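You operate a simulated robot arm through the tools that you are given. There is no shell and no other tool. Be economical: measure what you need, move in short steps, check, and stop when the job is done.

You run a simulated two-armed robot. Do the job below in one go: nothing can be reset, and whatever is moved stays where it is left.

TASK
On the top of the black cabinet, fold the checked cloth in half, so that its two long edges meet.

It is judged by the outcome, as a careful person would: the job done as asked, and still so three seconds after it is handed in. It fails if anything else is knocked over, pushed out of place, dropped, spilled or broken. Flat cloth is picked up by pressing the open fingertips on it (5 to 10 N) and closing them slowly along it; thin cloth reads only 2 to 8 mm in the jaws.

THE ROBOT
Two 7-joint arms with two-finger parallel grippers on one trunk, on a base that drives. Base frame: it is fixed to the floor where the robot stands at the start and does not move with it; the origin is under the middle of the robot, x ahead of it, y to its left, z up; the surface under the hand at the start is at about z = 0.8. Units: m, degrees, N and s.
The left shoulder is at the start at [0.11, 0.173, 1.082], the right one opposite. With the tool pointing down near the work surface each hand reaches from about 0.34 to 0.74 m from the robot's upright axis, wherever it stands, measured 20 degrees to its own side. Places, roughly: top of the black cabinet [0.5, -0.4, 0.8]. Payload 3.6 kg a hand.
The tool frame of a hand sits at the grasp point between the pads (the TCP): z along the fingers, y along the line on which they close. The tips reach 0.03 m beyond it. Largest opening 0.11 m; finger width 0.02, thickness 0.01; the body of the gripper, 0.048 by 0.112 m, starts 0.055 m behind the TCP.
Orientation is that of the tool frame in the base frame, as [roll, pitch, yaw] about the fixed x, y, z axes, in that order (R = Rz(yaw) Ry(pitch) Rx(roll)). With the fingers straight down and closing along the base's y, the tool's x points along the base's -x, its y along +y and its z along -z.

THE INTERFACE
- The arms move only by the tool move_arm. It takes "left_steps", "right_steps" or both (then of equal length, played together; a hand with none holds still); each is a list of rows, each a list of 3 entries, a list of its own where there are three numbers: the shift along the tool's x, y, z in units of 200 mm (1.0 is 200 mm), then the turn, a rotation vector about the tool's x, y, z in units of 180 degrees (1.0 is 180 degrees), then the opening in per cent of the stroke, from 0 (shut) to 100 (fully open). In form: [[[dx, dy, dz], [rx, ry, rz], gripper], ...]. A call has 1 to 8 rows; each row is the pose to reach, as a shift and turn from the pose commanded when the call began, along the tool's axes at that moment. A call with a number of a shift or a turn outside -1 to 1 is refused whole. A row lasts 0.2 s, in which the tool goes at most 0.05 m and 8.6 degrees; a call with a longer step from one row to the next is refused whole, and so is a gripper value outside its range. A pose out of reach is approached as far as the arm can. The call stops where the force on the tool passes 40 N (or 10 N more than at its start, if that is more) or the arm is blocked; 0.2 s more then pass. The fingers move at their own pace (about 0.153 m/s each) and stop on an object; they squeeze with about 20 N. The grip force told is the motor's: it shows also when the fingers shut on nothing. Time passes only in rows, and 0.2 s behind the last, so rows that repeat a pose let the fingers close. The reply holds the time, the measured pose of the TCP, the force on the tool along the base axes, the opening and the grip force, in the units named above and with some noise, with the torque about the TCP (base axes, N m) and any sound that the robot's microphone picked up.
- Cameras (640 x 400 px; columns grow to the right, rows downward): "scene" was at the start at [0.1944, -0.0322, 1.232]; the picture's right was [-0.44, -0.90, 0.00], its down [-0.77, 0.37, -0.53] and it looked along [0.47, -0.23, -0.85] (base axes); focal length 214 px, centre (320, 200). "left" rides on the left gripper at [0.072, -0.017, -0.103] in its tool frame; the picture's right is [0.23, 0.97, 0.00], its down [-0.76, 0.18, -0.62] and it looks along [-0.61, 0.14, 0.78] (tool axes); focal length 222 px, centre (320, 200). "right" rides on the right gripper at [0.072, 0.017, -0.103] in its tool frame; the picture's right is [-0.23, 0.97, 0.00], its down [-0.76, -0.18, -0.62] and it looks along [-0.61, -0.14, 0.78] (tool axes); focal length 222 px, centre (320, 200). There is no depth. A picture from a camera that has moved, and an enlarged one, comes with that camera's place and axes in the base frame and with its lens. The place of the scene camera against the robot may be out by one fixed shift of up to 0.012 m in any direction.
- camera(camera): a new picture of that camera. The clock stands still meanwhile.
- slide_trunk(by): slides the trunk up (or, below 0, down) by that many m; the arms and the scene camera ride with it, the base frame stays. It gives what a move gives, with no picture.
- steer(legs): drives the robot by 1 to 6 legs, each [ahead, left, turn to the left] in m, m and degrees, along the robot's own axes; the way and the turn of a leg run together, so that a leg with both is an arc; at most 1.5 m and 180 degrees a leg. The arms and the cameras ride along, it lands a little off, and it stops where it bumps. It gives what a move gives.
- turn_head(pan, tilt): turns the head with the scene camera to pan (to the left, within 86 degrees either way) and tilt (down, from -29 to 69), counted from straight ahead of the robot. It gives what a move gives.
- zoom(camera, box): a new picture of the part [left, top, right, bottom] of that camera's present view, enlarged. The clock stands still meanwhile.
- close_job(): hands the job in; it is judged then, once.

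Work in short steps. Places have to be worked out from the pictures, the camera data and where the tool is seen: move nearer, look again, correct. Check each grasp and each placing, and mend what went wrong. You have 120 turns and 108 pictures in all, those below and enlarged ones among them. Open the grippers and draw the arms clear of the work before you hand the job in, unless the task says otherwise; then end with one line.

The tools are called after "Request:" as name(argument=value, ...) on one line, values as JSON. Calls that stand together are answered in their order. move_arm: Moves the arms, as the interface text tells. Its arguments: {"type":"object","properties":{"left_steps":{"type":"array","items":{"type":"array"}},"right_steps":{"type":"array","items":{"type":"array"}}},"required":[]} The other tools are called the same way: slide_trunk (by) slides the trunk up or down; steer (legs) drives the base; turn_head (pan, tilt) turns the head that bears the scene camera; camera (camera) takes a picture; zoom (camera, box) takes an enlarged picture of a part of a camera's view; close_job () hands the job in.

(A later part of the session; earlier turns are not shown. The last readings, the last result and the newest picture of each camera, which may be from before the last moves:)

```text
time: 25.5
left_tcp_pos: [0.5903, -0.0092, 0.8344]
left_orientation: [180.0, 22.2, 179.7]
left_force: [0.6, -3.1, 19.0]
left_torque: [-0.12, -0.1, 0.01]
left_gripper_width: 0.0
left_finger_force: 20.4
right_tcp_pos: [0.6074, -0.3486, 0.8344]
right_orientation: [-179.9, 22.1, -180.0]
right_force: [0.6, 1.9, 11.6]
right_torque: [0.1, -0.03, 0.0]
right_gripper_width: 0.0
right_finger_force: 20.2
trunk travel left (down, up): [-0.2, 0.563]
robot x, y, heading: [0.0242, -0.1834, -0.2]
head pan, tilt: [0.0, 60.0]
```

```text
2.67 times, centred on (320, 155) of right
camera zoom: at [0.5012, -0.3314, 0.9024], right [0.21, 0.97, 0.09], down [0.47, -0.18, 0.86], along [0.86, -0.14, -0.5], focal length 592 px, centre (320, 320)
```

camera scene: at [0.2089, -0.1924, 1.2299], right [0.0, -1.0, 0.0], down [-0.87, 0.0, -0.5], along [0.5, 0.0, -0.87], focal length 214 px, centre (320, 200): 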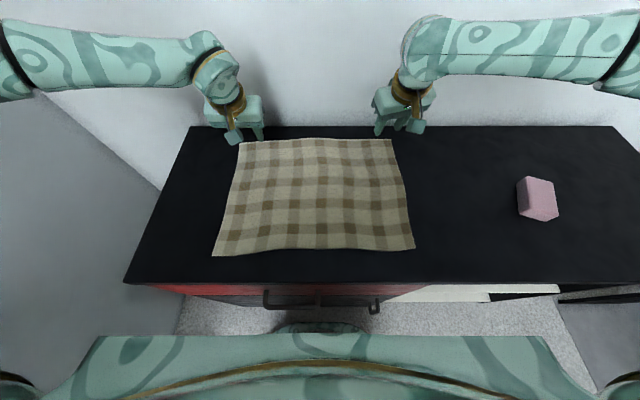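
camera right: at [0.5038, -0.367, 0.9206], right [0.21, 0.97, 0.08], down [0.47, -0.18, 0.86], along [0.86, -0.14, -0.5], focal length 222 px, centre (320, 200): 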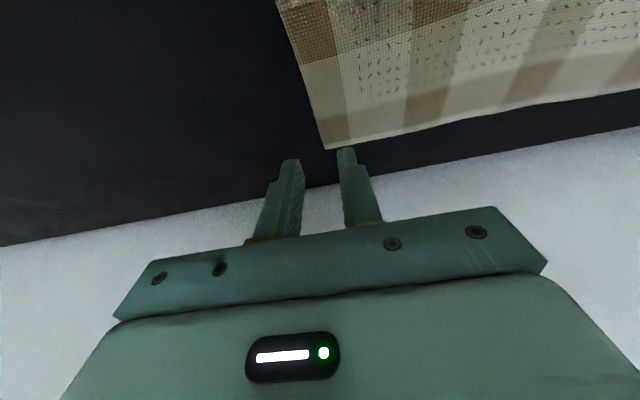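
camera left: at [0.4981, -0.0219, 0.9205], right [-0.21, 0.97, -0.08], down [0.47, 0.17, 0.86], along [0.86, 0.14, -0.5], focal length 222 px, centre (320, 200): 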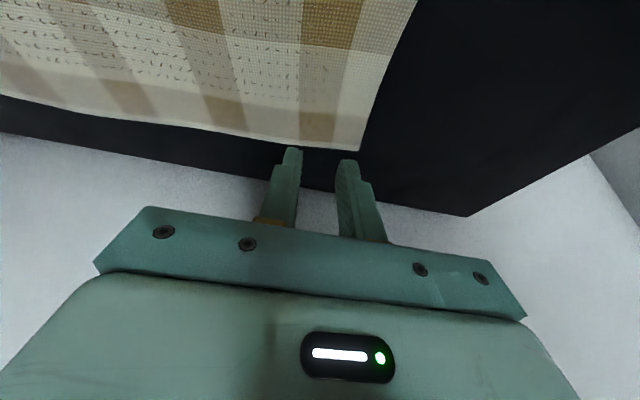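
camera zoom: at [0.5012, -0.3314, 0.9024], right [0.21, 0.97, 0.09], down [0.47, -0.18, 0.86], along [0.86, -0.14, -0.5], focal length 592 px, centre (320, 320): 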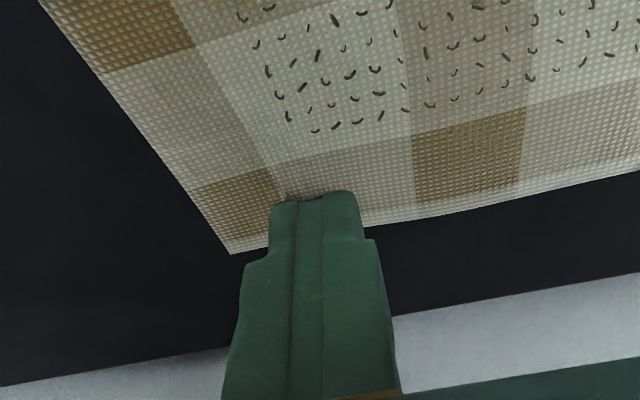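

Both jaws read 0.0 mm, so they closed on nothing; a 24 mm span was too small to buckle the cloth. I lift, open to 55 mm, reduce the tilt to about 12° so the tips sit flatter, and shift inward so both fingers are on cloth.

Request:
move_arm(left_steps=[[[-0.038, 0, -0.093], [0, 0, 0], 0], [[-0.038, 0, -0.093], [0, 0, 0], 20], [[-0.055, -0.03, -0.093], [0, 0.028, 0], 50], [[-0.06, -0.06, -0.093], [0, 0.055, 0], 50], [[-0.06, -0.06, -0.093], [0, 0.055, 0], 50]], right_steps=[[[-0.038, 0, -0.093], [0, 0, 0], 0], [[-0.038, 0, -0.093], [0, 0, 0], 20], [[-0.055, 0.02, -0.093], [0, 0.028, 0], 50], [[-0.06, 0.04, -0.093], [0, 0.055, 0], 50], [[-0.06, 0.04, -0.093], [0, 0.055, 0], 50]])

Request:
camera(camera="left")

Request:
camera(camera="right")

```text
time: 26.7
left_tcp_pos: [0.5952, -0.0197, 0.8549]
left_orientation: [179.9, 11.9, 179.7]
left_force: [0.0, -0.4, -0.6]
left_torque: [-0.01, -0.02, -0.01]
left_gripper_width: 0.0552
left_finger_force: 0.0
right_tcp_pos: [0.6062, -0.3473, 0.8579]
right_orientation: [-180.0, 11.9, -180.0]
right_force: [-1.2, -0.2, -0.5]
right_torque: [-0.01, -0.01, -0.04]
right_gripper_width: 0.0549
right_finger_force: 0.0
right hand out of reach, approached as far as the arm can: row 4, 5
trunk travel left (down, up): [-0.2, 0.563]
robot x, y, heading: [0.0215, -0.1829, -0.3]
head pan, tilt: [0.0, 60.0]
```

```text
78 pictures are left
camera left: at [0.5028, -0.0365, 0.9408], right [-0.22, 0.97, -0.05], down [0.62, 0.17, 0.77], along [0.76, 0.14, -0.64], focal length 222 px, centre (320, 200)
```

left: 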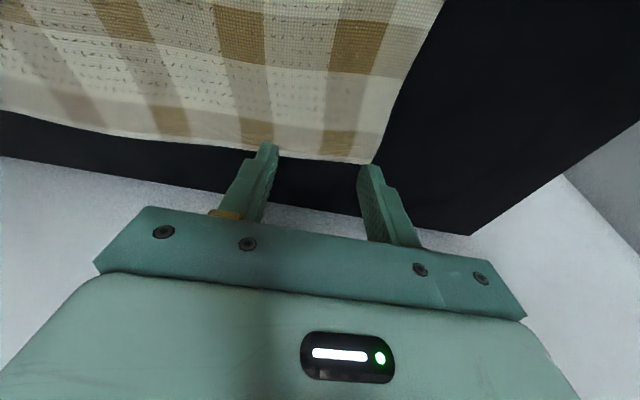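

```text
77 pictures are left
camera right: at [0.514, -0.3319, 0.9428], right [0.22, 0.97, 0.05], down [0.61, -0.18, 0.77], along [0.76, -0.14, -0.64], focal length 222 px, centre (320, 200)
```

right: 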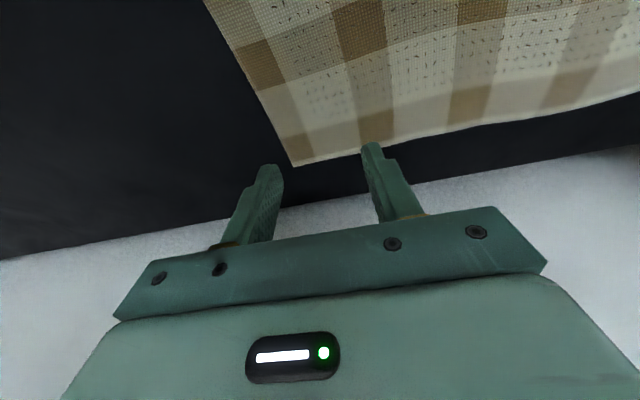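

The right hand is out of reach with this tilt, but it can still use 22° tilt and about 40 mm. First I test the technique with the left hand alone: press down here with 55 mm open.

Request:
move_arm(left_steps=[[[0.01, 0, 0.05], [0, 0, 0], 50], [[0.02, 0, 0.095], [0, 0, 0], 50], [[0.0205, 0, 0.1], [0, 0, 0], 50]])

```text
time: 27.5
left_tcp_pos: [0.5967, -0.0205, 0.8345]
left_orientation: [-180.0, 12.2, 179.8]
left_force: [-1.7, 0.0, 5.4]
left_torque: [-0.08, 0.05, 0.0]
left_gripper_width: 0.0549
left_finger_force: 0.1
right_tcp_pos: [0.6072, -0.3474, 0.8581]
right_orientation: [179.9, 12.0, 180.0]
right_force: [0.2, 0.3, -0.4]
right_torque: [-0.01, -0.01, -0.03]
right_gripper_width: 0.0551
right_finger_force: 0.0
trunk travel left (down, up): [-0.2, 0.563]
robot x, y, heading: [0.0215, -0.1833, -0.5]
head pan, tilt: [0.0, 60.0]
```

The left presses with 5.4 N. I close slowly, halfway first, then look.

Request:
move_arm(left_steps=[[[0, 0, 0.004], [0, 0, 0], 46], [[0, 0, 0.004], [0, 0, 0], 42], [[0, 0, 0.004], [0, 0, 0], 38], [[0, 0, 0.004], [0, 0, 0], 34], [[0, 0, 0.004], [0, 0, 0], 30], [[0, 0, 0.004], [0, 0, 0], 26], [[0, 0, 0.004], [0, 0, 0], 22], [[0, 0, 0.004], [0, 0, 0], 18]])

Request:
zoom(camera="left", box=[200, 80, 440, 230])

```text
time: 29.3
left_tcp_pos: [0.5947, -0.0215, 0.8345]
left_orientation: [-180.0, 12.1, 179.7]
left_force: [1.4, 0.6, 12.5]
left_torque: [-0.03, 0.04, 0.0]
left_gripper_width: 0.019
left_finger_force: 0.1
right_tcp_pos: [0.6061, -0.3482, 0.8581]
right_orientation: [180.0, 12.1, -180.0]
right_force: [-0.2, 0.8, 0.8]
right_torque: [-0.02, -0.01, 0.01]
right_gripper_width: 0.0552
right_finger_force: 0.0
trunk travel left (down, up): [-0.2, 0.563]
robot x, y, heading: [0.0231, -0.1799, -0.7]
head pan, tilt: [0.0, 60.0]
```

```text
2.67 times, centred on (320, 155) of left
camera zoom: at [0.5029, -0.0373, 0.9204], right [-0.22, 0.97, -0.05], down [0.61, 0.17, 0.77], along [0.76, 0.14, -0.64], focal length 592 px, centre (320, 320)
```

zoom: 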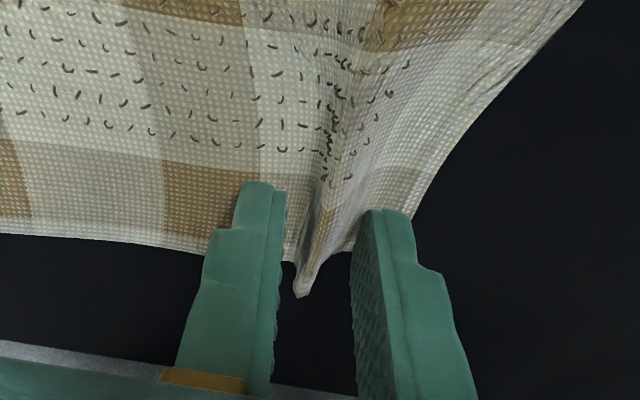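

A clear ridge has formed between the fingers. I finish closing.

Request:
move_arm(left_steps=[[[0, 0, 0], [0, 0, 0], 14], [[0, 0, 0], [0, 0, 0], 10], [[0, 0, 0], [0, 0, 0], 6], [[0, 0, 0], [0, 0, 0], 2], [[0, 0, 0], [0, 0, 0], 0], [[0, 0, 0], [0, 0, 0], 0]])

Request:
zoom(camera="left", box=[200, 80, 440, 230])

```text
time: 30.7
left_tcp_pos: [0.5966, -0.0212, 0.8332]
left_orientation: [180.0, 12.2, 179.8]
left_force: [-0.8, -0.1, 13.7]
left_torque: [-0.04, 0.07, -0.03]
left_gripper_width: 0.0055
left_finger_force: 19.7
right_tcp_pos: [0.6064, -0.349, 0.859]
right_orientation: [-179.9, 12.2, -179.9]
right_force: [0.7, 0.1, -0.4]
right_torque: [-0.01, 0.01, 0.01]
right_gripper_width: 0.055
right_finger_force: 0.0
trunk travel left (down, up): [-0.2, 0.563]
robot x, y, heading: [0.0198, -0.1834, -0.5]
head pan, tilt: [0.0, 60.0]
```

```text
2.67 times, centred on (320, 155) of left
camera zoom: at [0.5027, -0.0374, 0.9204], right [-0.22, 0.97, -0.05], down [0.62, 0.17, 0.77], along [0.76, 0.14, -0.64], focal length 592 px, centre (320, 320)
```

zoom: 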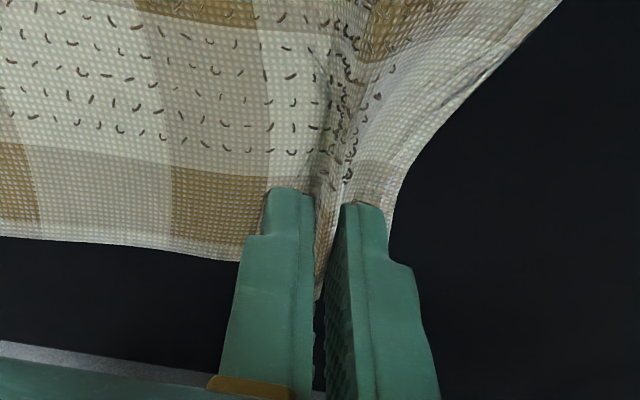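

The left hand holds 5.5 mm of cloth. Now the right hand: tilt back to 22°, which widens its inward reach, with about 46 mm open over (0.607, -0.341).

Request:
move_arm(right_steps=[[[0.013, 0, 0.008], [0, -0.028, 0], 42], [[0.026, 0, 0.015], [0, -0.055, 0], 42], [[0.026, 0, 0.015], [0, -0.055, 0], 42]])

Request:
zoom(camera="right", box=[200, 80, 440, 230])

```text
time: 31.5
left_tcp_pos: [0.5955, -0.0204, 0.8337]
left_orientation: [-180.0, 12.1, 179.7]
left_force: [-0.7, -0.6, 13.4]
left_torque: [-0.04, 0.07, -0.03]
left_gripper_width: 0.0057
left_finger_force: 20.0
right_tcp_pos: [0.6022, -0.3482, 0.8536]
right_orientation: [-179.9, 22.0, -180.0]
right_force: [-0.7, -0.5, 0.4]
right_torque: [-0.02, 0.02, -0.02]
right_gripper_width: 0.046
right_finger_force: 0.0
trunk travel left (down, up): [-0.2, 0.563]
robot x, y, heading: [0.0225, -0.1805, -0.4]
head pan, tilt: [0.0, 60.0]
```

```text
2.67 times, centred on (320, 155) of right
camera zoom: at [0.4957, -0.3325, 0.9222], right [0.21, 0.97, 0.08], down [0.47, -0.18, 0.86], along [0.86, -0.14, -0.5], focal length 592 px, centre (320, 320)
```

zoom: 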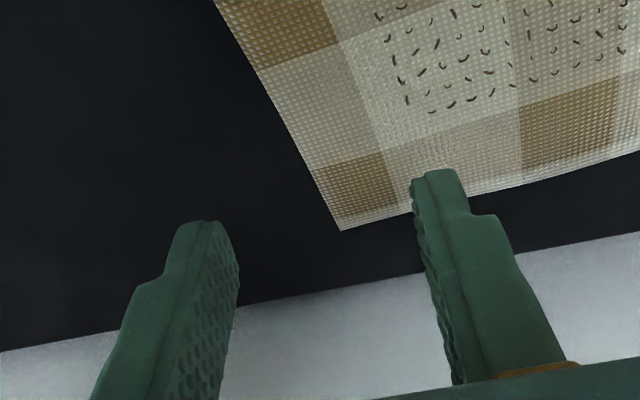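

The left grip gathered the cloth, pulling the right corner to about y=-0.35, too far inward for the right arm. I lift the left corner and carry it partway back, where the left arm has room, then I can drive the robot left so that the right arm reaches.

Request:
move_arm(left_steps=[[[-0.03, 0, -0.147], [0, 0, 0], 0], [[-0.052, 0, -0.245], [0, 0, 0], 0], [[0.143, -0.1, -0.287], [0, 0, 0], 0], [[0.34, -0.2, -0.33], [0, 0, 0], 0], [[0.39, -0.35, -0.34], [0, 0, 0], 0], [[0.39, -0.35, -0.34], [0, 0, 0], 0]])

Request:
camera(camera="scene")

```text
time: 32.9
left_tcp_pos: [0.5052, -0.0923, 0.8837]
left_orientation: [179.9, 12.0, 179.7]
left_force: [-0.4, -0.2, 0.4]
left_torque: [-0.07, -0.04, 0.01]
left_gripper_width: 0.0051
left_finger_force: 19.9
right_tcp_pos: [0.6022, -0.3485, 0.8538]
right_orientation: [-179.9, 21.9, -180.0]
right_force: [0.3, 0.1, -0.3]
right_torque: [-0.01, -0.01, 0.02]
right_gripper_width: 0.0459
right_finger_force: 0.1
trunk travel left (down, up): [-0.2, 0.563]
robot x, y, heading: [0.0206, -0.1806, -0.5]
head pan, tilt: [0.0, 60.0]
```

```text
73 pictures are left
camera scene: at [0.2206, -0.186, 1.2299], right [-0.01, -1.0, 0.0], down [-0.87, 0.01, -0.5], along [0.5, 0.0, -0.87], focal length 214 px, centre (320, 200)
```

scene: 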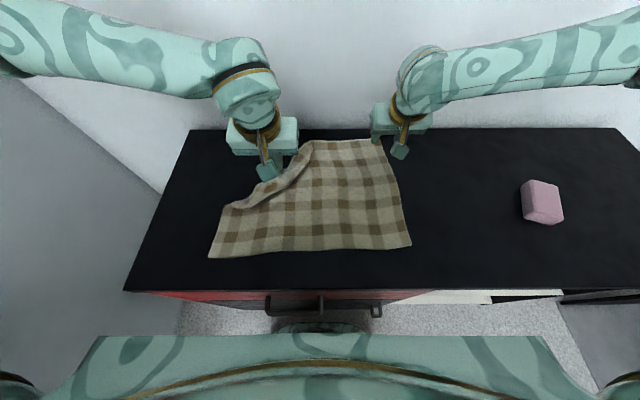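

The left corner is lifted and held. I back off 1 cm and drive 0.055 m left, which also returns the left hand towards its natural y.

Request:
steer(legs=[[-0.01, 0, 0], [0, 0.055, 0]])

Request:
camera(camera="right")

Request:
camera(camera="scene")

```text
time: 34.2
left_tcp_pos: [0.4959, -0.0349, 0.8825]
left_orientation: [-180.0, 12.0, 179.7]
left_force: [0.0, -0.1, 0.2]
left_torque: [-0.07, 0.01, -0.01]
left_gripper_width: 0.0052
left_finger_force: 20.0
right_tcp_pos: [0.5943, -0.291, 0.8532]
right_orientation: [-179.9, 21.9, -179.9]
right_force: [0.3, 0.6, -0.3]
right_torque: [-0.07, -0.01, -0.02]
right_gripper_width: 0.0463
right_finger_force: 0.1
trunk travel left (down, up): [-0.2, 0.563]
robot x, y, heading: [0.0087, -0.1259, -0.3]
head pan, tilt: [0.0, 60.0]
```

```text
72 pictures are left
camera right: at [0.4871, -0.2755, 0.9219], right [0.21, 0.97, 0.08], down [0.47, -0.18, 0.86], along [0.86, -0.14, -0.5], focal length 222 px, centre (320, 200)
```

right: 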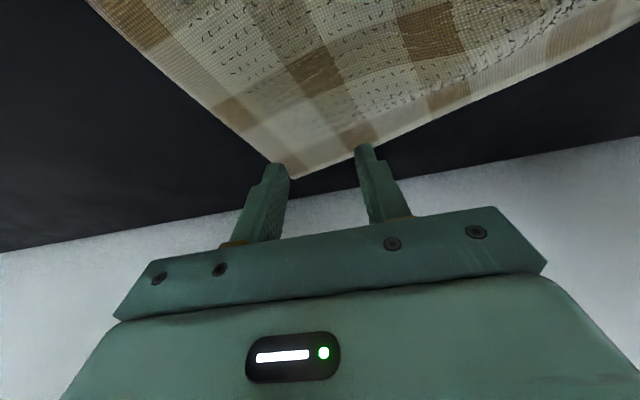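

```text
71 pictures are left
camera scene: at [0.2112, -0.1291, 1.2299], right [-0.01, -1.0, 0.0], down [-0.87, 0.0, -0.5], along [0.5, 0.0, -0.87], focal length 214 px, centre (320, 200)
```

scene: 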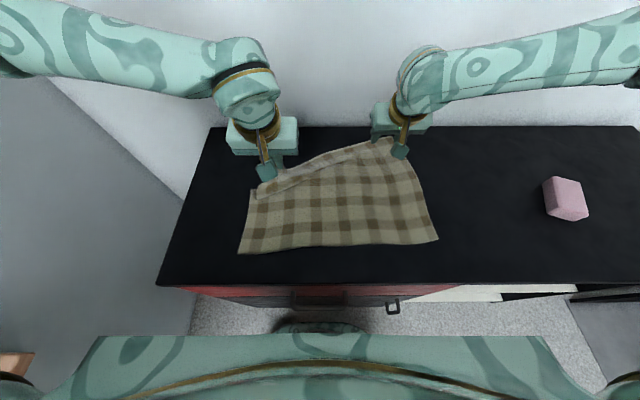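

The cloth's right far corner is now at about (0.645, -0.322). I slacken the left hand a little and bring the right hand to (0.614, -0.288) above the cloth.

Request:
move_arm(left_steps=[[[-0.07, -0.07, 0.015], [0, 0, 0], 0], [[-0.147, -0.15, 0.031], [0, 0, 0], 0], [[-0.147, -0.15, 0.031], [0, 0, 0], 0]], right_steps=[[[-0.035, 0.0, 0.045], [0, 0, 0], 42], [[-0.07, 0.01, 0.093], [0, 0, 0], 42], [[-0.07, 0.01, 0.093], [0, 0, 0], 42]])

Request:
camera(camera="right")

```text
time: 35.0
left_tcp_pos: [0.5266, -0.0668, 0.8843]
left_orientation: [180.0, 12.0, 179.7]
left_force: [-0.4, -0.3, 0.4]
left_torque: [-0.04, 0.01, 0.01]
left_gripper_width: 0.0052
left_finger_force: 19.7
right_tcp_pos: [0.6142, -0.2921, 0.8418]
right_orientation: [-180.0, 22.1, -179.9]
right_force: [-0.6, 0.5, -0.3]
right_torque: [0.01, 0.01, 0.01]
right_gripper_width: 0.0462
right_finger_force: 0.1
trunk travel left (down, up): [-0.2, 0.563]
robot x, y, heading: [0.0126, -0.1284, -0.5]
head pan, tilt: [0.0, 60.0]
```

```text
70 pictures are left
camera right: at [0.5069, -0.2755, 0.91], right [0.21, 0.97, 0.08], down [0.47, -0.18, 0.86], along [0.86, -0.14, -0.5], focal length 222 px, centre (320, 200)
```

right: 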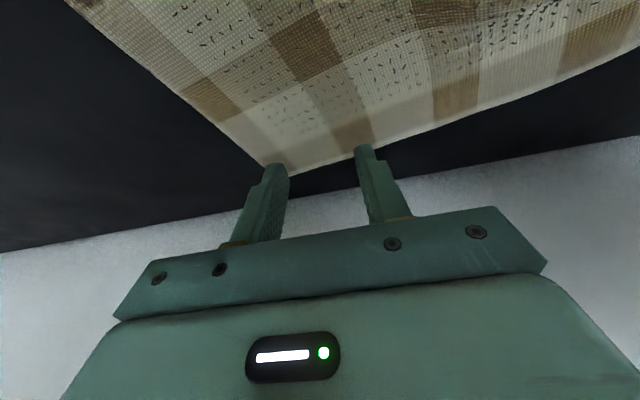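

The corner is at about (0.63, -0.336), with both right fingers over cloth. I press down, moving a hair deeper.

Request:
move_arm(right_steps=[[[0.02, 0, 0.01], [0, 0, 0], 42], [[0.032, 0, 0.027], [0, 0, 0], 42], [[0.033, 0, 0.031], [0, 0, 0], 42]])

```text
time: 35.8
left_tcp_pos: [0.5263, -0.067, 0.8849]
left_orientation: [180.0, 12.0, 179.7]
left_force: [0.5, 0.1, -0.5]
left_torque: [-0.03, 0.0, -0.01]
left_gripper_width: 0.0051
left_finger_force: 20.0
right_tcp_pos: [0.6097, -0.2909, 0.8354]
right_orientation: [180.0, 22.2, 180.0]
right_force: [0.9, 0.7, 6.3]
right_torque: [0.02, -0.05, 0.01]
right_gripper_width: 0.0462
right_finger_force: 0.1
trunk travel left (down, up): [-0.2, 0.563]
robot x, y, heading: [0.014, -0.1286, -0.4]
head pan, tilt: [0.0, 60.0]
```

The right hand presses with 6.3 N. I close slowly, partway first.

Request:
move_arm(right_steps=[[[0, 0, 0.004], [0, 0, 0], 39], [[0, 0, 0.004], [0, 0, 0], 35], [[0, 0, 0.004], [0, 0, 0], 31], [[0, 0, 0.004], [0, 0, 0], 27], [[0, 0, 0.004], [0, 0, 0], 23], [[0, 0, 0.004], [0, 0, 0], 20], [[0, 0, 0.004], [0, 0, 0], 17], [[0, 0, 0.004], [0, 0, 0], 14]])

Request:
zoom(camera="right", box=[200, 80, 440, 230])

```text
time: 37.6
left_tcp_pos: [0.5264, -0.0678, 0.8851]
left_orientation: [-180.0, 12.1, 179.6]
left_force: [0.2, -0.4, 0.1]
left_torque: [-0.04, 0.01, -0.01]
left_gripper_width: 0.0052
left_finger_force: 19.7
right_tcp_pos: [0.6095, -0.291, 0.834]
right_orientation: [179.9, 22.1, -180.0]
right_force: [0.7, 1.1, 16.8]
right_torque: [0.02, -0.07, 0.01]
right_gripper_width: 0.014
right_finger_force: 0.1
trunk travel left (down, up): [-0.2, 0.563]
robot x, y, heading: [0.0148, -0.1223, -0.5]
head pan, tilt: [0.0, 60.0]
```

```text
2.67 times, centred on (320, 155) of right
camera zoom: at [0.5024, -0.2758, 0.9024], right [0.21, 0.97, 0.09], down [0.47, -0.18, 0.86], along [0.86, -0.14, -0.5], focal length 592 px, centre (320, 320)
```

zoom: 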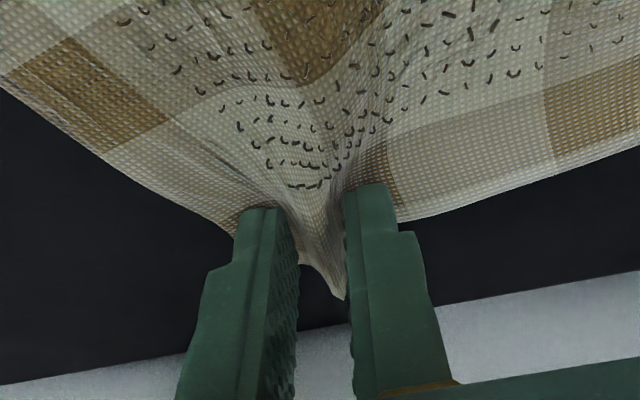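

The ridge has formed here too. I close fully, with slightly less pressure.

Request:
move_arm(right_steps=[[[0, 0, -0.003], [0, 0, 0], 11], [[0, 0, -0.003], [0, 0, 0], 8], [[0, 0, -0.003], [0, 0, 0], 5], [[0, 0, -0.003], [0, 0, 0], 2], [[0, 0, -0.003], [0, 0, 0], 0], [[0, 0, -0.003], [0, 0, 0], 0]])

Request:
zoom(camera="right", box=[200, 80, 440, 230])

Request:
camera(camera="scene")

```text
time: 39.0
left_tcp_pos: [0.5261, -0.0678, 0.884]
left_orientation: [-180.0, 12.1, 179.6]
left_force: [0.1, 0.6, 0.1]
left_torque: [-0.02, 0.01, 0.0]
left_gripper_width: 0.0053
left_finger_force: 20.5
right_tcp_pos: [0.6076, -0.2924, 0.8348]
right_orientation: [179.9, 22.2, -180.0]
right_force: [0.2, 0.3, 14.2]
right_torque: [0.01, -0.02, -0.02]
right_gripper_width: 0.0052
right_finger_force: 20.2
trunk travel left (down, up): [-0.2, 0.563]
robot x, y, heading: [0.0105, -0.1262, -0.7]
head pan, tilt: [0.0, 60.0]
```

```text
2.67 times, centred on (320, 155) of right
camera zoom: at [0.502, -0.2754, 0.9026], right [0.21, 0.97, 0.09], down [0.47, -0.18, 0.86], along [0.86, -0.14, -0.5], focal length 592 px, centre (320, 320)
```

zoom: 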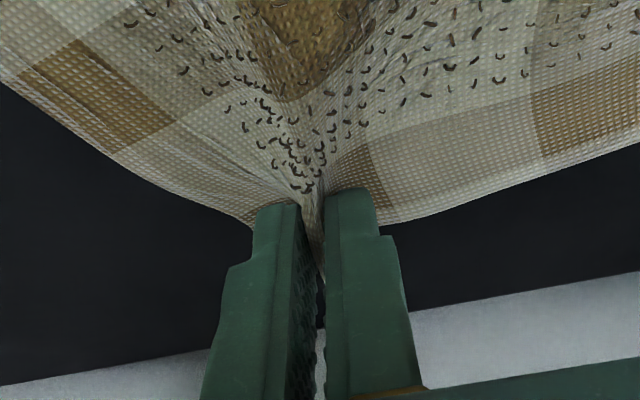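

```text
67 pictures are left
camera scene: at [0.21, -0.1303, 1.2301], right [-0.01, -1.0, 0.0], down [-0.87, 0.01, -0.5], along [0.5, 0.0, -0.87], focal length 214 px, centre (320, 200)
```

scene: 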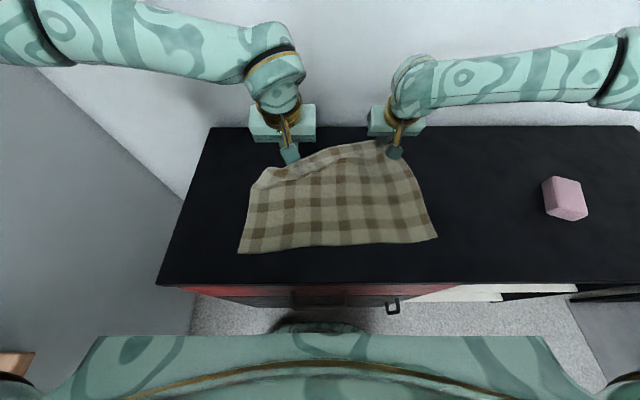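

Both hands hold cloth (5.3 and 5.2 mm). I lift the far edge together to z≈0.95 above the fold line, spreading the hands to straighten the edge and starting to tilt the fingers forward.

Request:
move_arm(left_steps=[[[-0.008, 0.04, -0.066], [0, -0.02, 0], 0], [[-0.016, 0.08, -0.132], [0, -0.04, 0], 0], [[-0.024, 0.12, -0.198], [0, -0.06, 0], 0], [[-0.032, 0.16, -0.264], [0, -0.08, 0], 0], [[-0.039, 0.19, -0.329], [0, -0.1, 0], 0], [[-0.039, 0.19, -0.329], [0, -0.1, 0], 0]], right_steps=[[[0.0, 0, -0.15], [0, -0.009, 0], 0], [[0.05, -0.04, -0.3], [0, -0.018, 0], 0], [[0.1, -0.07, -0.44], [0, -0.027, 0], 0], [[0.15, -0.1, -0.58], [0, -0.036, 0], 0], [[0.19, -0.115, -0.698], [0, -0.044, 0], 0], [[0.19, -0.115, -0.698], [0, -0.044, 0], 0]])

Request:
camera(camera="scene")

```text
time: 40.4
left_tcp_pos: [0.5217, -0.03, 0.9483]
left_orientation: [180.0, 30.1, 179.7]
left_force: [0.3, -2.1, -1.2]
left_torque: [-0.07, -0.02, 0.01]
left_gripper_width: 0.0052
left_finger_force: 19.8
right_tcp_pos: [0.5238, -0.3146, 0.9491]
right_orientation: [180.0, 29.9, -180.0]
right_force: [-0.7, 2.0, -0.6]
right_torque: [0.08, -0.01, 0.04]
right_gripper_width: 0.0049
right_finger_force: 20.2
trunk travel left (down, up): [-0.2, 0.563]
robot x, y, heading: [0.0099, -0.1287, -0.3]
head pan, tilt: [0.0, 60.0]
```

```text
66 pictures are left
camera scene: at [0.2119, -0.1308, 1.2296], right [-0.01, -1.0, 0.0], down [-0.87, 0.01, -0.5], along [0.5, 0.0, -0.87], focal length 214 px, centre (320, 200)
```

scene: 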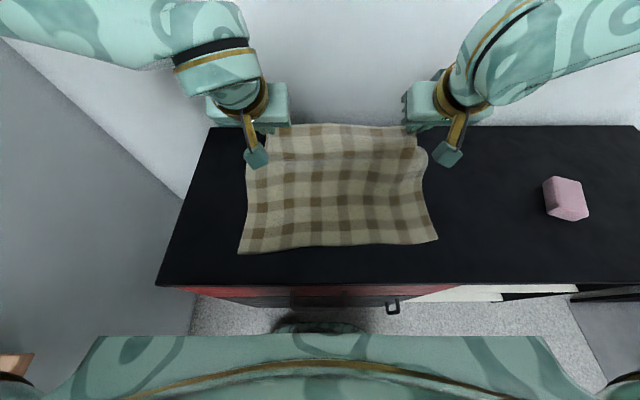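

The edge hangs straight between the hands. I carry it towards the robot and tilt the fingers to 45°.

Request:
move_arm(left_steps=[[[0.1, 0, -0.056], [0, -0.02, 0], 0], [[0.2, 0, -0.112], [0, -0.04, 0], 0], [[0.3, 0, -0.168], [0, -0.06, 0], 0], [[0.39, 0, -0.225], [0, -0.083, 0], 0], [[0.39, 0, -0.225], [0, -0.083, 0], 0]], right_steps=[[[0.1, 0, -0.056], [0, -0.02, 0], 0], [[0.2, 0, -0.112], [0, -0.04, 0], 0], [[0.3, 0, -0.168], [0, -0.06, 0], 0], [[0.39, 0, -0.225], [0, -0.083, 0], 0], [[0.39, 0, -0.225], [0, -0.083, 0], 0]])

Request:
camera(camera="scene")

```text
time: 41.6
left_tcp_pos: [0.4452, -0.042, 0.9506]
left_orientation: [179.9, 45.0, 179.8]
left_force: [-0.5, -0.5, -0.5]
left_torque: [-0.05, 0.02, 0.0]
left_gripper_width: 0.0049
left_finger_force: 20.5
left hand out of reach, approached as far as the arm can: row 4, 5
right_tcp_pos: [0.4871, -0.2985, 0.9526]
right_orientation: [179.9, 44.9, -180.0]
right_force: [0.0, 0.1, 0.2]
right_torque: [-0.02, -0.03, -0.02]
right_gripper_width: 0.005
right_finger_force: 20.0
right hand out of reach, approached as far as the arm can: row 3, 4, 5
trunk travel left (down, up): [-0.2, 0.563]
robot x, y, heading: [0.01, -0.1244, -0.3]
head pan, tilt: [0.0, 60.0]
```

```text
65 pictures are left
camera scene: at [0.2109, -0.1302, 1.2299], right [-0.01, -1.0, 0.0], down [-0.87, 0.01, -0.5], along [0.5, 0.0, -0.87], focal length 214 px, centre (320, 200)
```

scene: 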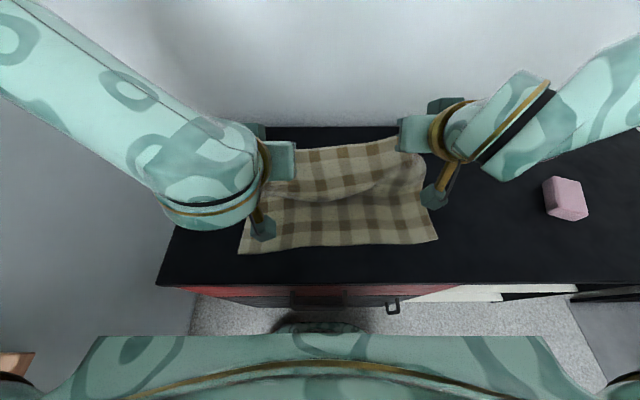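

The arms can't come much closer to the body with this tilt, so I'll use the base to carry the edge back. First I check what is beside and behind the robot, especially the wooden thing at the left.

Request:
turn_head(pan=86, tilt=40)

Request:
camera(camera="scene")

Request:
turn_head(pan=-86, tilt=40)

Request:
camera(camera="scene")

```text
time: 43.2
left_tcp_pos: [0.4452, -0.0411, 0.9503]
left_orientation: [179.9, 44.9, 179.7]
left_force: [0.3, -0.3, -0.5]
left_torque: [-0.03, 0.03, 0.01]
left_gripper_width: 0.0051
left_finger_force: 19.8
right_tcp_pos: [0.4866, -0.2988, 0.9531]
right_orientation: [-180.0, 44.8, 179.9]
right_force: [-0.3, -0.9, -0.1]
right_torque: [0.03, 0.02, 0.0]
right_gripper_width: 0.0049
right_finger_force: 20.2
trunk travel left (down, up): [-0.2, 0.563]
robot x, y, heading: [0.0114, -0.126, -0.4]
head pan, tilt: [85.9, 40.0]
```

```text
64 pictures are left
camera scene: at [0.1512, -0.0455, 1.2566], right [1.0, -0.08, 0.0], down [-0.05, -0.64, -0.77], along [0.06, 0.76, -0.64], focal length 214 px, centre (320, 200)
```

scene: 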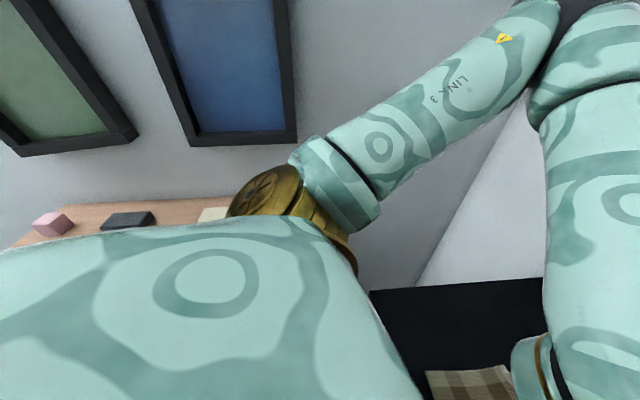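

```text
time: 45.8
left_tcp_pos: [0.4444, -0.0414, 0.9505]
left_orientation: [179.9, 44.8, 179.7]
left_force: [0.8, 0.2, 0.1]
left_torque: [-0.06, 0.02, -0.03]
left_gripper_width: 0.0053
left_finger_force: 19.9
right_tcp_pos: [0.4859, -0.2981, 0.9526]
right_orientation: [-179.8, 44.8, -180.0]
right_force: [0.1, 0.1, -0.2]
right_torque: [0.02, -0.01, 0.02]
right_gripper_width: 0.0048
right_finger_force: 20.0
trunk travel left (down, up): [-0.2, 0.563]
robot x, y, heading: [0.0113, -0.1287, -0.3]
head pan, tilt: [-85.9, 40.0]
```

```text
63 pictures are left
camera scene: at [0.1501, -0.2151, 1.2566], right [-1.0, -0.06, 0.0], down [-0.04, 0.64, -0.77], along [0.05, -0.76, -0.64], focal length 214 px, centre (320, 200)
```

scene: 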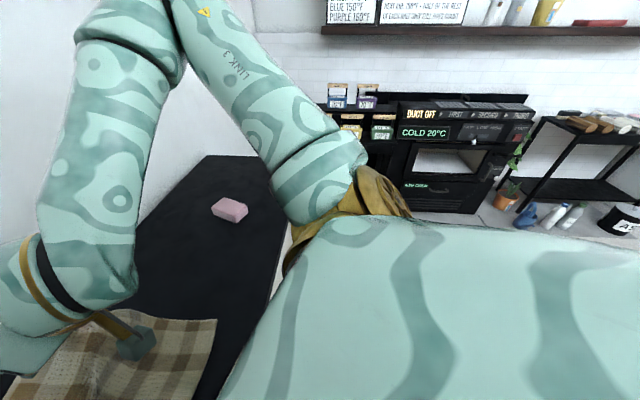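

A wooden shelf stands to the left at y≥0.5, which is clear of a straight reverse. I return the head and drive straight back 0.115 m, carrying the edge towards the near edge.

Request:
turn_head(pan=0, tilt=55)

Request:
steer(legs=[[-0.115, 0, 0]])

Request:
camera(camera="scene")

```text
time: 47.4
left_tcp_pos: [0.4459, -0.0425, 0.9505]
left_orientation: [179.8, 44.9, 179.7]
left_force: [0.1, -0.2, -0.6]
left_torque: [-0.02, 0.0, 0.02]
left_gripper_width: 0.005
left_finger_force: 20.1
right_tcp_pos: [0.4859, -0.2991, 0.9523]
right_orientation: [-179.9, 44.7, 180.0]
right_force: [-0.1, 0.4, -0.4]
right_torque: [0.04, 0.03, 0.01]
right_gripper_width: 0.005
right_finger_force: 19.8
trunk travel left (down, up): [-0.2, 0.563]
robot x, y, heading: [0.0116, -0.1279, -0.5]
head pan, tilt: [0.0, 55.0]
```

```text
time: 48.6
left_tcp_pos: [0.3296, -0.0408, 0.9499]
left_orientation: [180.0, 45.0, 179.7]
left_force: [-0.4, -0.4, -0.2]
left_torque: [-0.06, -0.01, 0.0]
left_gripper_width: 0.0048
left_finger_force: 19.4
right_tcp_pos: [0.3718, -0.2984, 0.9534]
right_orientation: [-179.9, 45.0, 180.0]
right_force: [0.0, 0.5, -0.3]
right_torque: [0.01, 0.01, 0.05]
right_gripper_width: 0.0048
right_finger_force: 19.7
trunk travel left (down, up): [-0.2, 0.563]
robot x, y, heading: [-0.1025, -0.1242, -0.5]
head pan, tilt: [0.0, 55.0]
```

```text
62 pictures are left
camera scene: at [0.1001, -0.1299, 1.2362], right [-0.01, -1.0, 0.0], down [-0.82, 0.01, -0.57], along [0.57, 0.0, -0.82], focal length 214 px, centre (320, 200)
```

scene: 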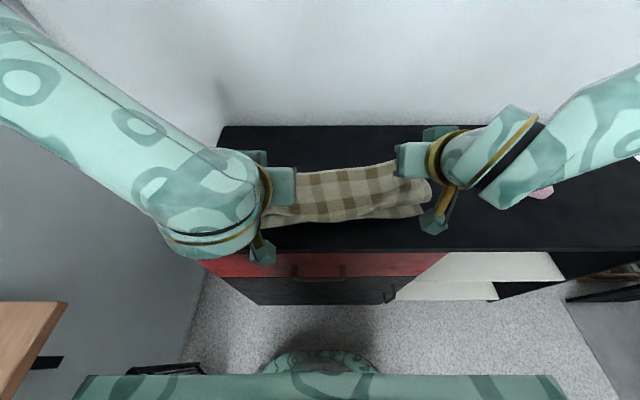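

The folded edge is above the near edge (≈0.31 left, ≈0.34 right). So that the hem faces the right way on release I want a steeper finger tilt of about 65°. I move the hands forward 0.1 while tilting and spreading, then drive back 0.1 again.

Request:
move_arm(left_steps=[[[-0.09, 0.015, 0.09], [0, -0.028, 0], 0], [[-0.18, 0.03, 0.18], [0, -0.056, 0], 0], [[-0.27, 0.045, 0.27], [0, -0.083, 0], 0], [[-0.354, 0.06, 0.354], [0, -0.111, 0], 0], [[-0.354, 0.06, 0.354], [0, -0.111, 0], 0]], right_steps=[[[-0.09, -0.02, 0.09], [0, -0.028, 0], 0], [[-0.18, -0.04, 0.18], [0, -0.056, 0], 0], [[-0.27, -0.06, 0.27], [0, -0.083, 0], 0], [[-0.354, -0.08, 0.354], [0, -0.111, 0], 0], [[-0.354, -0.08, 0.354], [0, -0.111, 0], 0]])

```text
time: 49.8
left_tcp_pos: [0.4275, -0.0418, 0.9602]
left_orientation: [179.7, 64.8, 179.5]
left_force: [-0.1, -0.8, 0.8]
left_torque: [-0.04, 0.03, 0.02]
left_gripper_width: 0.0051
left_finger_force: 20.2
left hand out of reach, approached as far as the arm can: row 4, 5
right_tcp_pos: [0.4707, -0.3136, 0.9532]
right_orientation: [-179.9, 65.0, -180.0]
right_force: [-0.2, 0.5, -1.0]
right_torque: [0.02, 0.02, 0.03]
right_gripper_width: 0.0049
right_finger_force: 19.7
trunk travel left (down, up): [-0.2, 0.563]
robot x, y, heading: [-0.0993, -0.1242, -0.1]
head pan, tilt: [0.0, 55.0]
```

The left arm is near its inward limit, so I back up 0.1 m while also re-centring 0.04 m to the right, then move the hands back left by the same amount.

Request:
steer(legs=[[-0.1, -0.04, 0]])

Request:
move_arm(left_steps=[[[0, 0.1, 0], [0, 0, 0], 0], [[0, 0.23, 0], [0, 0, 0], 0], [[0, 0.23, 0], [0, 0, 0], 0]], right_steps=[[[0, 0.1, 0], [0, 0, 0], 0], [[0, 0.18, 0], [0, 0, 0], 0], [[0, 0.18, 0], [0, 0, 0], 0]])

Request:
camera(camera="scene")

```text
time: 51.0
left_tcp_pos: [0.324, -0.0811, 0.9605]
left_orientation: [179.5, 64.8, 179.7]
left_force: [0.5, -0.1, -0.3]
left_torque: [-0.06, 0.05, -0.01]
left_gripper_width: 0.0051
left_finger_force: 19.6
right_tcp_pos: [0.3665, -0.3523, 0.954]
right_orientation: [-179.9, 64.9, -179.8]
right_force: [-0.7, -0.3, -0.5]
right_torque: [0.01, 0.01, 0.04]
right_gripper_width: 0.0046
right_finger_force: 20.0
trunk travel left (down, up): [-0.2, 0.563]
robot x, y, heading: [-0.2044, -0.1678, -0.2]
head pan, tilt: [0.0, 55.0]
```

```text
time: 51.8
left_tcp_pos: [0.3218, -0.0619, 0.977]
left_orientation: [179.4, 64.5, 179.7]
left_force: [0.0, 0.1, -1.2]
left_torque: [0.01, -0.02, -0.01]
left_gripper_width: 0.0051
left_finger_force: 19.8
left hand out of reach, approached as far as the arm can: row 1, 2, 3
right_tcp_pos: [0.367, -0.3159, 0.9538]
right_orientation: [-180.0, 64.8, -179.7]
right_force: [0.0, -0.7, -0.1]
right_torque: [-0.03, 0.03, -0.01]
right_gripper_width: 0.0051
right_finger_force: 19.8
trunk travel left (down, up): [-0.2, 0.563]
robot x, y, heading: [-0.2045, -0.1691, -0.2]
head pan, tilt: [0.0, 55.0]
```

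```text
61 pictures are left
camera scene: at [-0.0012, -0.1695, 1.2359], right [0.0, -1.0, 0.0], down [-0.82, 0.0, -0.57], along [0.57, 0.0, -0.82], focal length 214 px, centre (320, 200)
```

scene: 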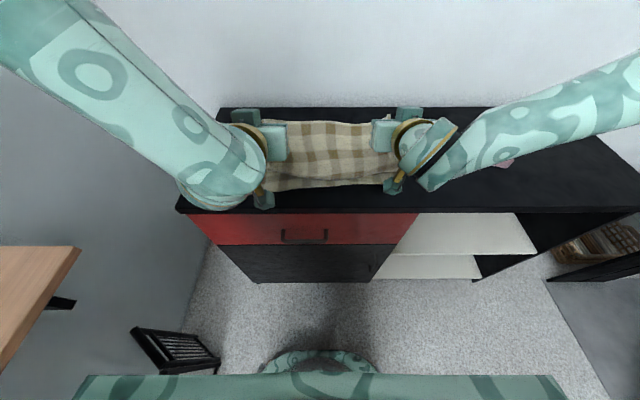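

The left arm is at a limit up here. I bring both hands lower, to z≈0.885, with the tilt eased to 55° and the left moved out to y≈-0.03.

Request:
move_arm(left_steps=[[[0.095, 0.0, 0.063], [0, 0.014, 0], 0], [[0.19, 0.04, 0.126], [0, 0.028, 0], 0], [[0.285, 0.1, 0.19], [0, 0.041, 0], 0], [[0.378, 0.16, 0.252], [0, 0.053, 0], 0], [[0.378, 0.16, 0.252], [0, 0.053, 0], 0]], right_steps=[[[0.082, 0, 0.031], [0, 0.014, 0], 0], [[0.164, 0, 0.062], [0, 0.028, 0], 0], [[0.246, 0, 0.094], [0, 0.041, 0], 0], [[0.328, 0, 0.125], [0, 0.055, 0], 0], [[0.328, 0, 0.125], [0, 0.055, 0], 0]])

Request:
camera(camera="scene")

```text
time: 53.0
left_tcp_pos: [0.3449, -0.0535, 0.9116]
left_orientation: [179.6, 54.9, 179.8]
left_force: [0.8, 0.2, 0.4]
left_torque: [-0.03, 0.01, -0.02]
left_gripper_width: 0.005
left_finger_force: 19.7
left hand out of reach, approached as far as the arm can: row 2, 3, 4, 5
right_tcp_pos: [0.3628, -0.3164, 0.8831]
right_orientation: [-179.9, 54.9, -179.7]
right_force: [-0.1, 0.5, 0.4]
right_torque: [0.01, -0.03, 0.01]
right_gripper_width: 0.0051
right_finger_force: 20.0
trunk travel left (down, up): [-0.2, 0.563]
robot x, y, heading: [-0.2068, -0.1637, -0.3]
head pan, tilt: [0.0, 55.0]
```

```text
60 pictures are left
camera scene: at [-0.0014, -0.1696, 1.236], right [0.0, -1.0, 0.0], down [-0.82, 0.0, -0.57], along [0.57, 0.0, -0.82], focal length 214 px, centre (320, 200)
```

scene: 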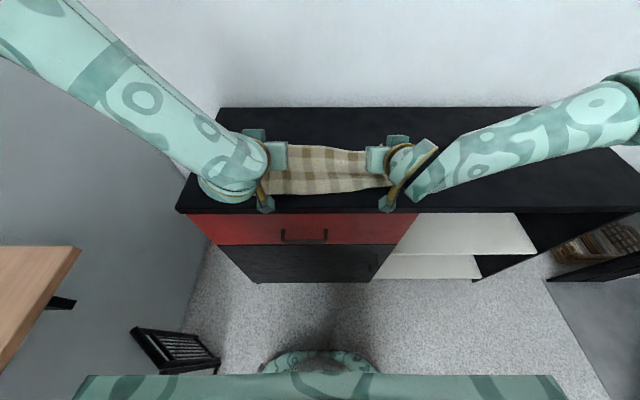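

The left is still limited. I ease its tilt to 45°, which it reached before, and lower it to match the right.

Request:
move_arm(left_steps=[[[0.0, 0.0, 0.0], [0, 0.028, 0], 0], [[0.05, 0.04, 0.015], [0, 0.055, 0], 0], [[0.1, 0.08, 0.03], [0, 0.055, 0], 0], [[0.152, 0.12, 0.045], [0, 0.055, 0], 0], [[0.152, 0.12, 0.045], [0, 0.055, 0], 0]])

```text
time: 54.2
left_tcp_pos: [0.3342, -0.0291, 0.8796]
left_orientation: [179.8, 45.2, 179.8]
left_force: [1.0, -5.9, 0.6]
left_torque: [-0.22, -0.02, -0.08]
left_gripper_width: 0.0052
left_finger_force: 20.3
right_tcp_pos: [0.362, -0.3153, 0.8824]
right_orientation: [180.0, 54.9, -179.7]
right_force: [-0.7, 5.5, -1.3]
right_torque: [0.13, 0.02, 0.11]
right_gripper_width: 0.0053
right_finger_force: 20.6
trunk travel left (down, up): [-0.2, 0.563]
robot x, y, heading: [-0.2081, -0.1642, -0.2]
head pan, tilt: [0.0, 55.0]
```

Left reached, and the edge is taut between the hands (about 6 N). I look closely at where it hangs relative to the near edge.

Request:
zoom(camera="scene", box=[180, 90, 460, 265])

```text
2.29 times, centred on (320, 178) of scene
camera zoom: at [-0.0012, -0.1695, 1.2359], right [0.0, -1.0, 0.0], down [-0.82, 0.0, -0.57], along [0.57, 0.0, -0.82], focal length 490 px, centre (320, 251)
```

zoom: 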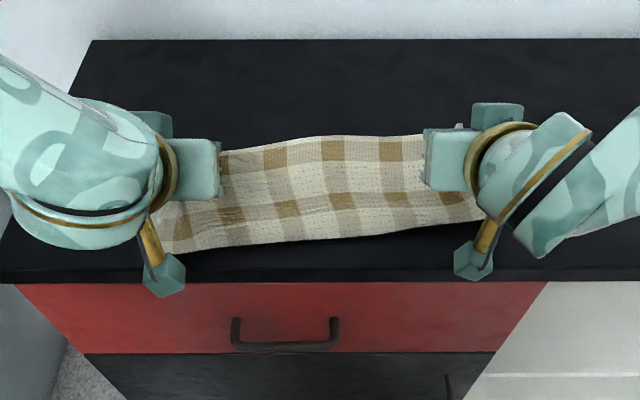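

I lower both hands to just above the table.

Request:
move_arm(left_steps=[[[0.06, -0.01, 0.06], [0, 0, 0], 0], [[0.117, -0.02, 0.117], [0, 0, 0], 0], [[0.117, -0.02, 0.117], [0, 0, 0], 0]], right_steps=[[[0.075, 0, 0.05], [0, 0, 0], 0], [[0.147, 0, 0.103], [0, 0, 0], 0], [[0.147, 0, 0.103], [0, 0, 0], 0]])

Request:
zoom(camera="scene", box=[180, 90, 460, 265])

Request:
camera(camera="left")

Request:
camera(camera="right")

```text
time: 55.0
left_tcp_pos: [0.3342, -0.0331, 0.8476]
left_orientation: [179.9, 45.2, 179.9]
left_force: [0.5, -2.5, 1.0]
left_torque: [-0.04, -0.01, 0.0]
left_gripper_width: 0.0052
left_finger_force: 19.7
right_tcp_pos: [0.3633, -0.3153, 0.8476]
right_orientation: [-179.9, 54.9, -179.8]
right_force: [0.2, 2.3, -0.6]
right_torque: [0.02, 0.0, 0.05]
right_gripper_width: 0.0052
right_finger_force: 19.8
trunk travel left (down, up): [-0.2, 0.563]
robot x, y, heading: [-0.2044, -0.162, -0.4]
head pan, tilt: [0.0, 55.0]
```

```text
2.29 times, centred on (320, 178) of scene
camera zoom: at [-0.0013, -0.1693, 1.236], right [0.0, -1.0, 0.0], down [-0.82, 0.0, -0.57], along [0.57, 0.0, -0.82], focal length 490 px, centre (320, 251)
```

zoom: 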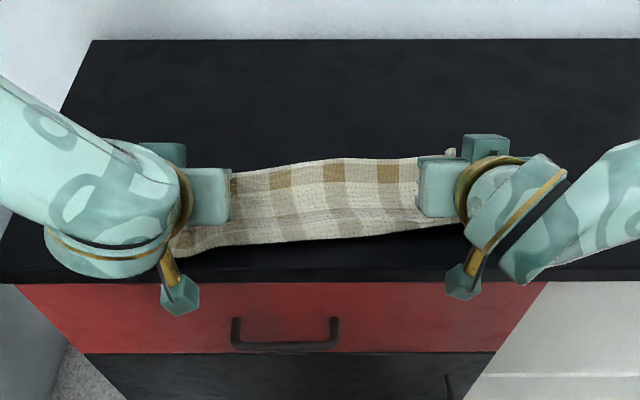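

```text
57 pictures are left
camera left: at [0.2104, -0.05, 0.8695], right [-0.16, 0.97, -0.16], down [0.09, 0.18, 0.98], along [0.98, 0.14, -0.12], focal length 222 px, centre (320, 200)
```

left: 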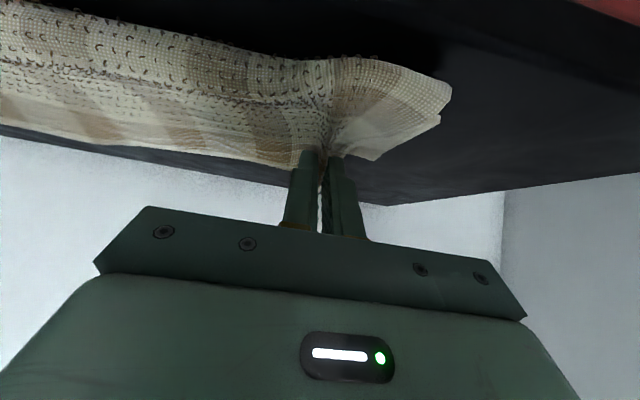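

```text
56 pictures are left
camera right: at [0.236, -0.2999, 0.8476], right [0.13, 0.97, 0.19], down [-0.07, -0.18, 0.98], along [0.99, -0.14, 0.05], focal length 222 px, centre (320, 200)
```

right: 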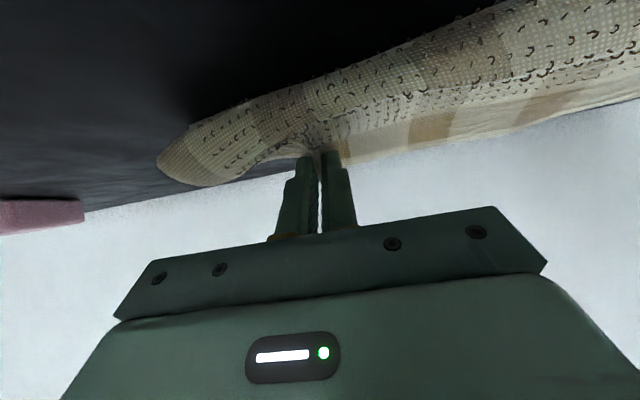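

The fingers hold the edge with a small hem pointing up and back, and the body bulges in front below it. I draw the hands 3 cm towards the robot and 1 cm lower to pull the flap flat over the near edge before releasing.

Request:
move_arm(left_steps=[[[0.07, 0, -0.035], [0, 0, 0], 0], [[0.141, 0, -0.07], [0, 0, 0], 0], [[0.141, 0, -0.07], [0, 0, 0], 0]], right_steps=[[[0.063, 0, -0.047], [0, 0, 0], 0], [[0.127, 0, -0.094], [0, 0, 0], 0], [[0.127, 0, -0.094], [0, 0, 0], 0]])

Request:
zoom(camera="scene", box=[180, 90, 460, 265])

Request:
camera(camera="left")

```text
time: 55.8
left_tcp_pos: [0.3107, -0.0413, 0.847]
left_orientation: [179.6, 44.9, 180.0]
left_force: [0.5, -0.1, 1.5]
left_torque: [0.02, 0.01, 0.02]
left_gripper_width: 0.0051
left_finger_force: 20.4
left hand out of reach, approached as far as the arm can: row 1, 2, 3
right_tcp_pos: [0.334, -0.3192, 0.8399]
right_orientation: [-179.9, 54.9, -179.7]
right_force: [0.6, 0.0, 3.1]
right_torque: [-0.02, -0.05, 0.01]
right_gripper_width: 0.0047
right_finger_force: 20.5
right hand out of reach, approached as far as the arm can: row 2, 3
trunk travel left (down, up): [-0.2, 0.563]
robot x, y, heading: [-0.2018, -0.1679, -0.5]
head pan, tilt: [0.0, 55.0]
```

```text
2.29 times, centred on (320, 178) of scene
camera zoom: at [-0.0012, -0.1691, 1.2359], right [0.0, -1.0, 0.0], down [-0.82, 0.0, -0.57], along [0.57, 0.0, -0.82], focal length 490 px, centre (320, 251)
```

zoom: 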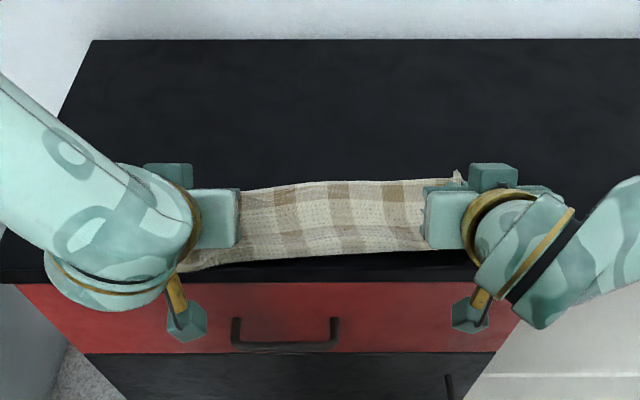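

```text
54 pictures are left
camera left: at [0.1864, -0.0594, 0.8694], right [-0.16, 0.97, -0.16], down [0.1, 0.17, 0.98], along [0.98, 0.15, -0.12], focal length 222 px, centre (320, 200)
```

left: 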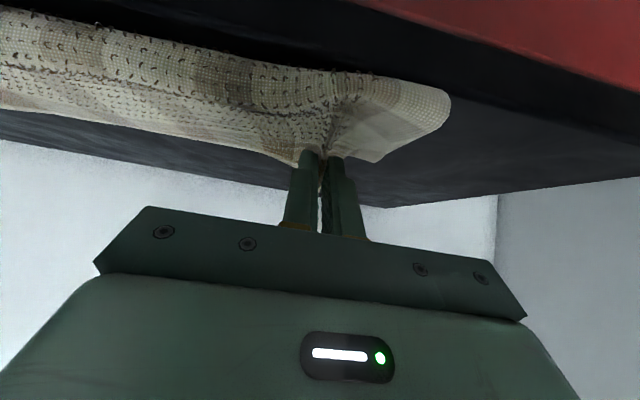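

The raised hem hides the table behind it, so I can't see the fold line from here. I open both grippers and back them off along their fingers to look.

Request:
move_arm(left_steps=[[[0, 0, 0], [0, 0, 0], 12], [[0, 0, 0], [0, 0, 0], 25], [[0, 0, 0], [0, 0, 0], 40], [[0, 0, -0.1], [0, 0, 0], 40], [[-0.05, 0, -0.25], [0, 0, 0], 40], [[-0.1, 0, -0.4], [0, 0, 0], 40]], right_steps=[[[0, 0, 0], [0, 0, 0], 12], [[0, 0, 0], [0, 0, 0], 25], [[0, 0, 0], [0, 0, 0], 40], [[0, 0, -0.1], [0, 0, 0], 40], [[-0.05, 0, -0.25], [0, 0, 0], 40], [[-0.1, 0, -0.4], [0, 0, 0], 40]])

Request:
camera(camera="scene")

```text
time: 57.2
left_tcp_pos: [0.2672, -0.0407, 0.9182]
left_orientation: [179.8, 45.4, 180.0]
left_force: [0.5, -0.5, 0.0]
left_torque: [-0.01, 0.0, -0.05]
left_gripper_width: 0.0438
left_finger_force: 0.1
right_tcp_pos: [0.277, -0.3181, 0.9055]
right_orientation: [-179.8, 54.9, -179.7]
right_force: [-0.3, 0.4, -0.5]
right_torque: [0.0, -0.02, 0.0]
right_gripper_width: 0.0442
right_finger_force: 0.0
trunk travel left (down, up): [-0.2, 0.563]
robot x, y, heading: [-0.2081, -0.1685, -0.4]
head pan, tilt: [0.0, 55.0]
```

```text
53 pictures are left
camera scene: at [-0.0022, -0.169, 1.2362], right [0.0, -1.0, 0.0], down [-0.82, 0.0, -0.57], along [0.57, 0.0, -0.82], focal length 214 px, centre (320, 200)
```

scene: 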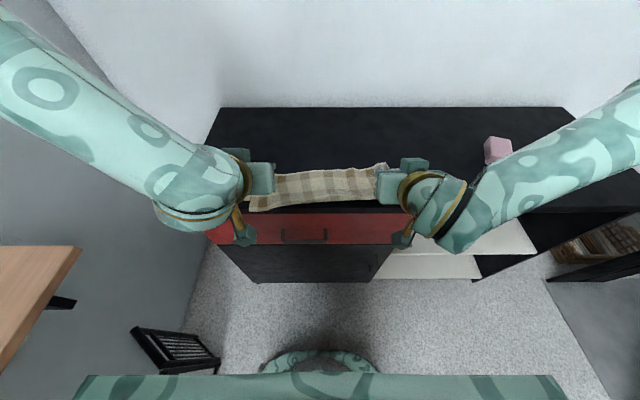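

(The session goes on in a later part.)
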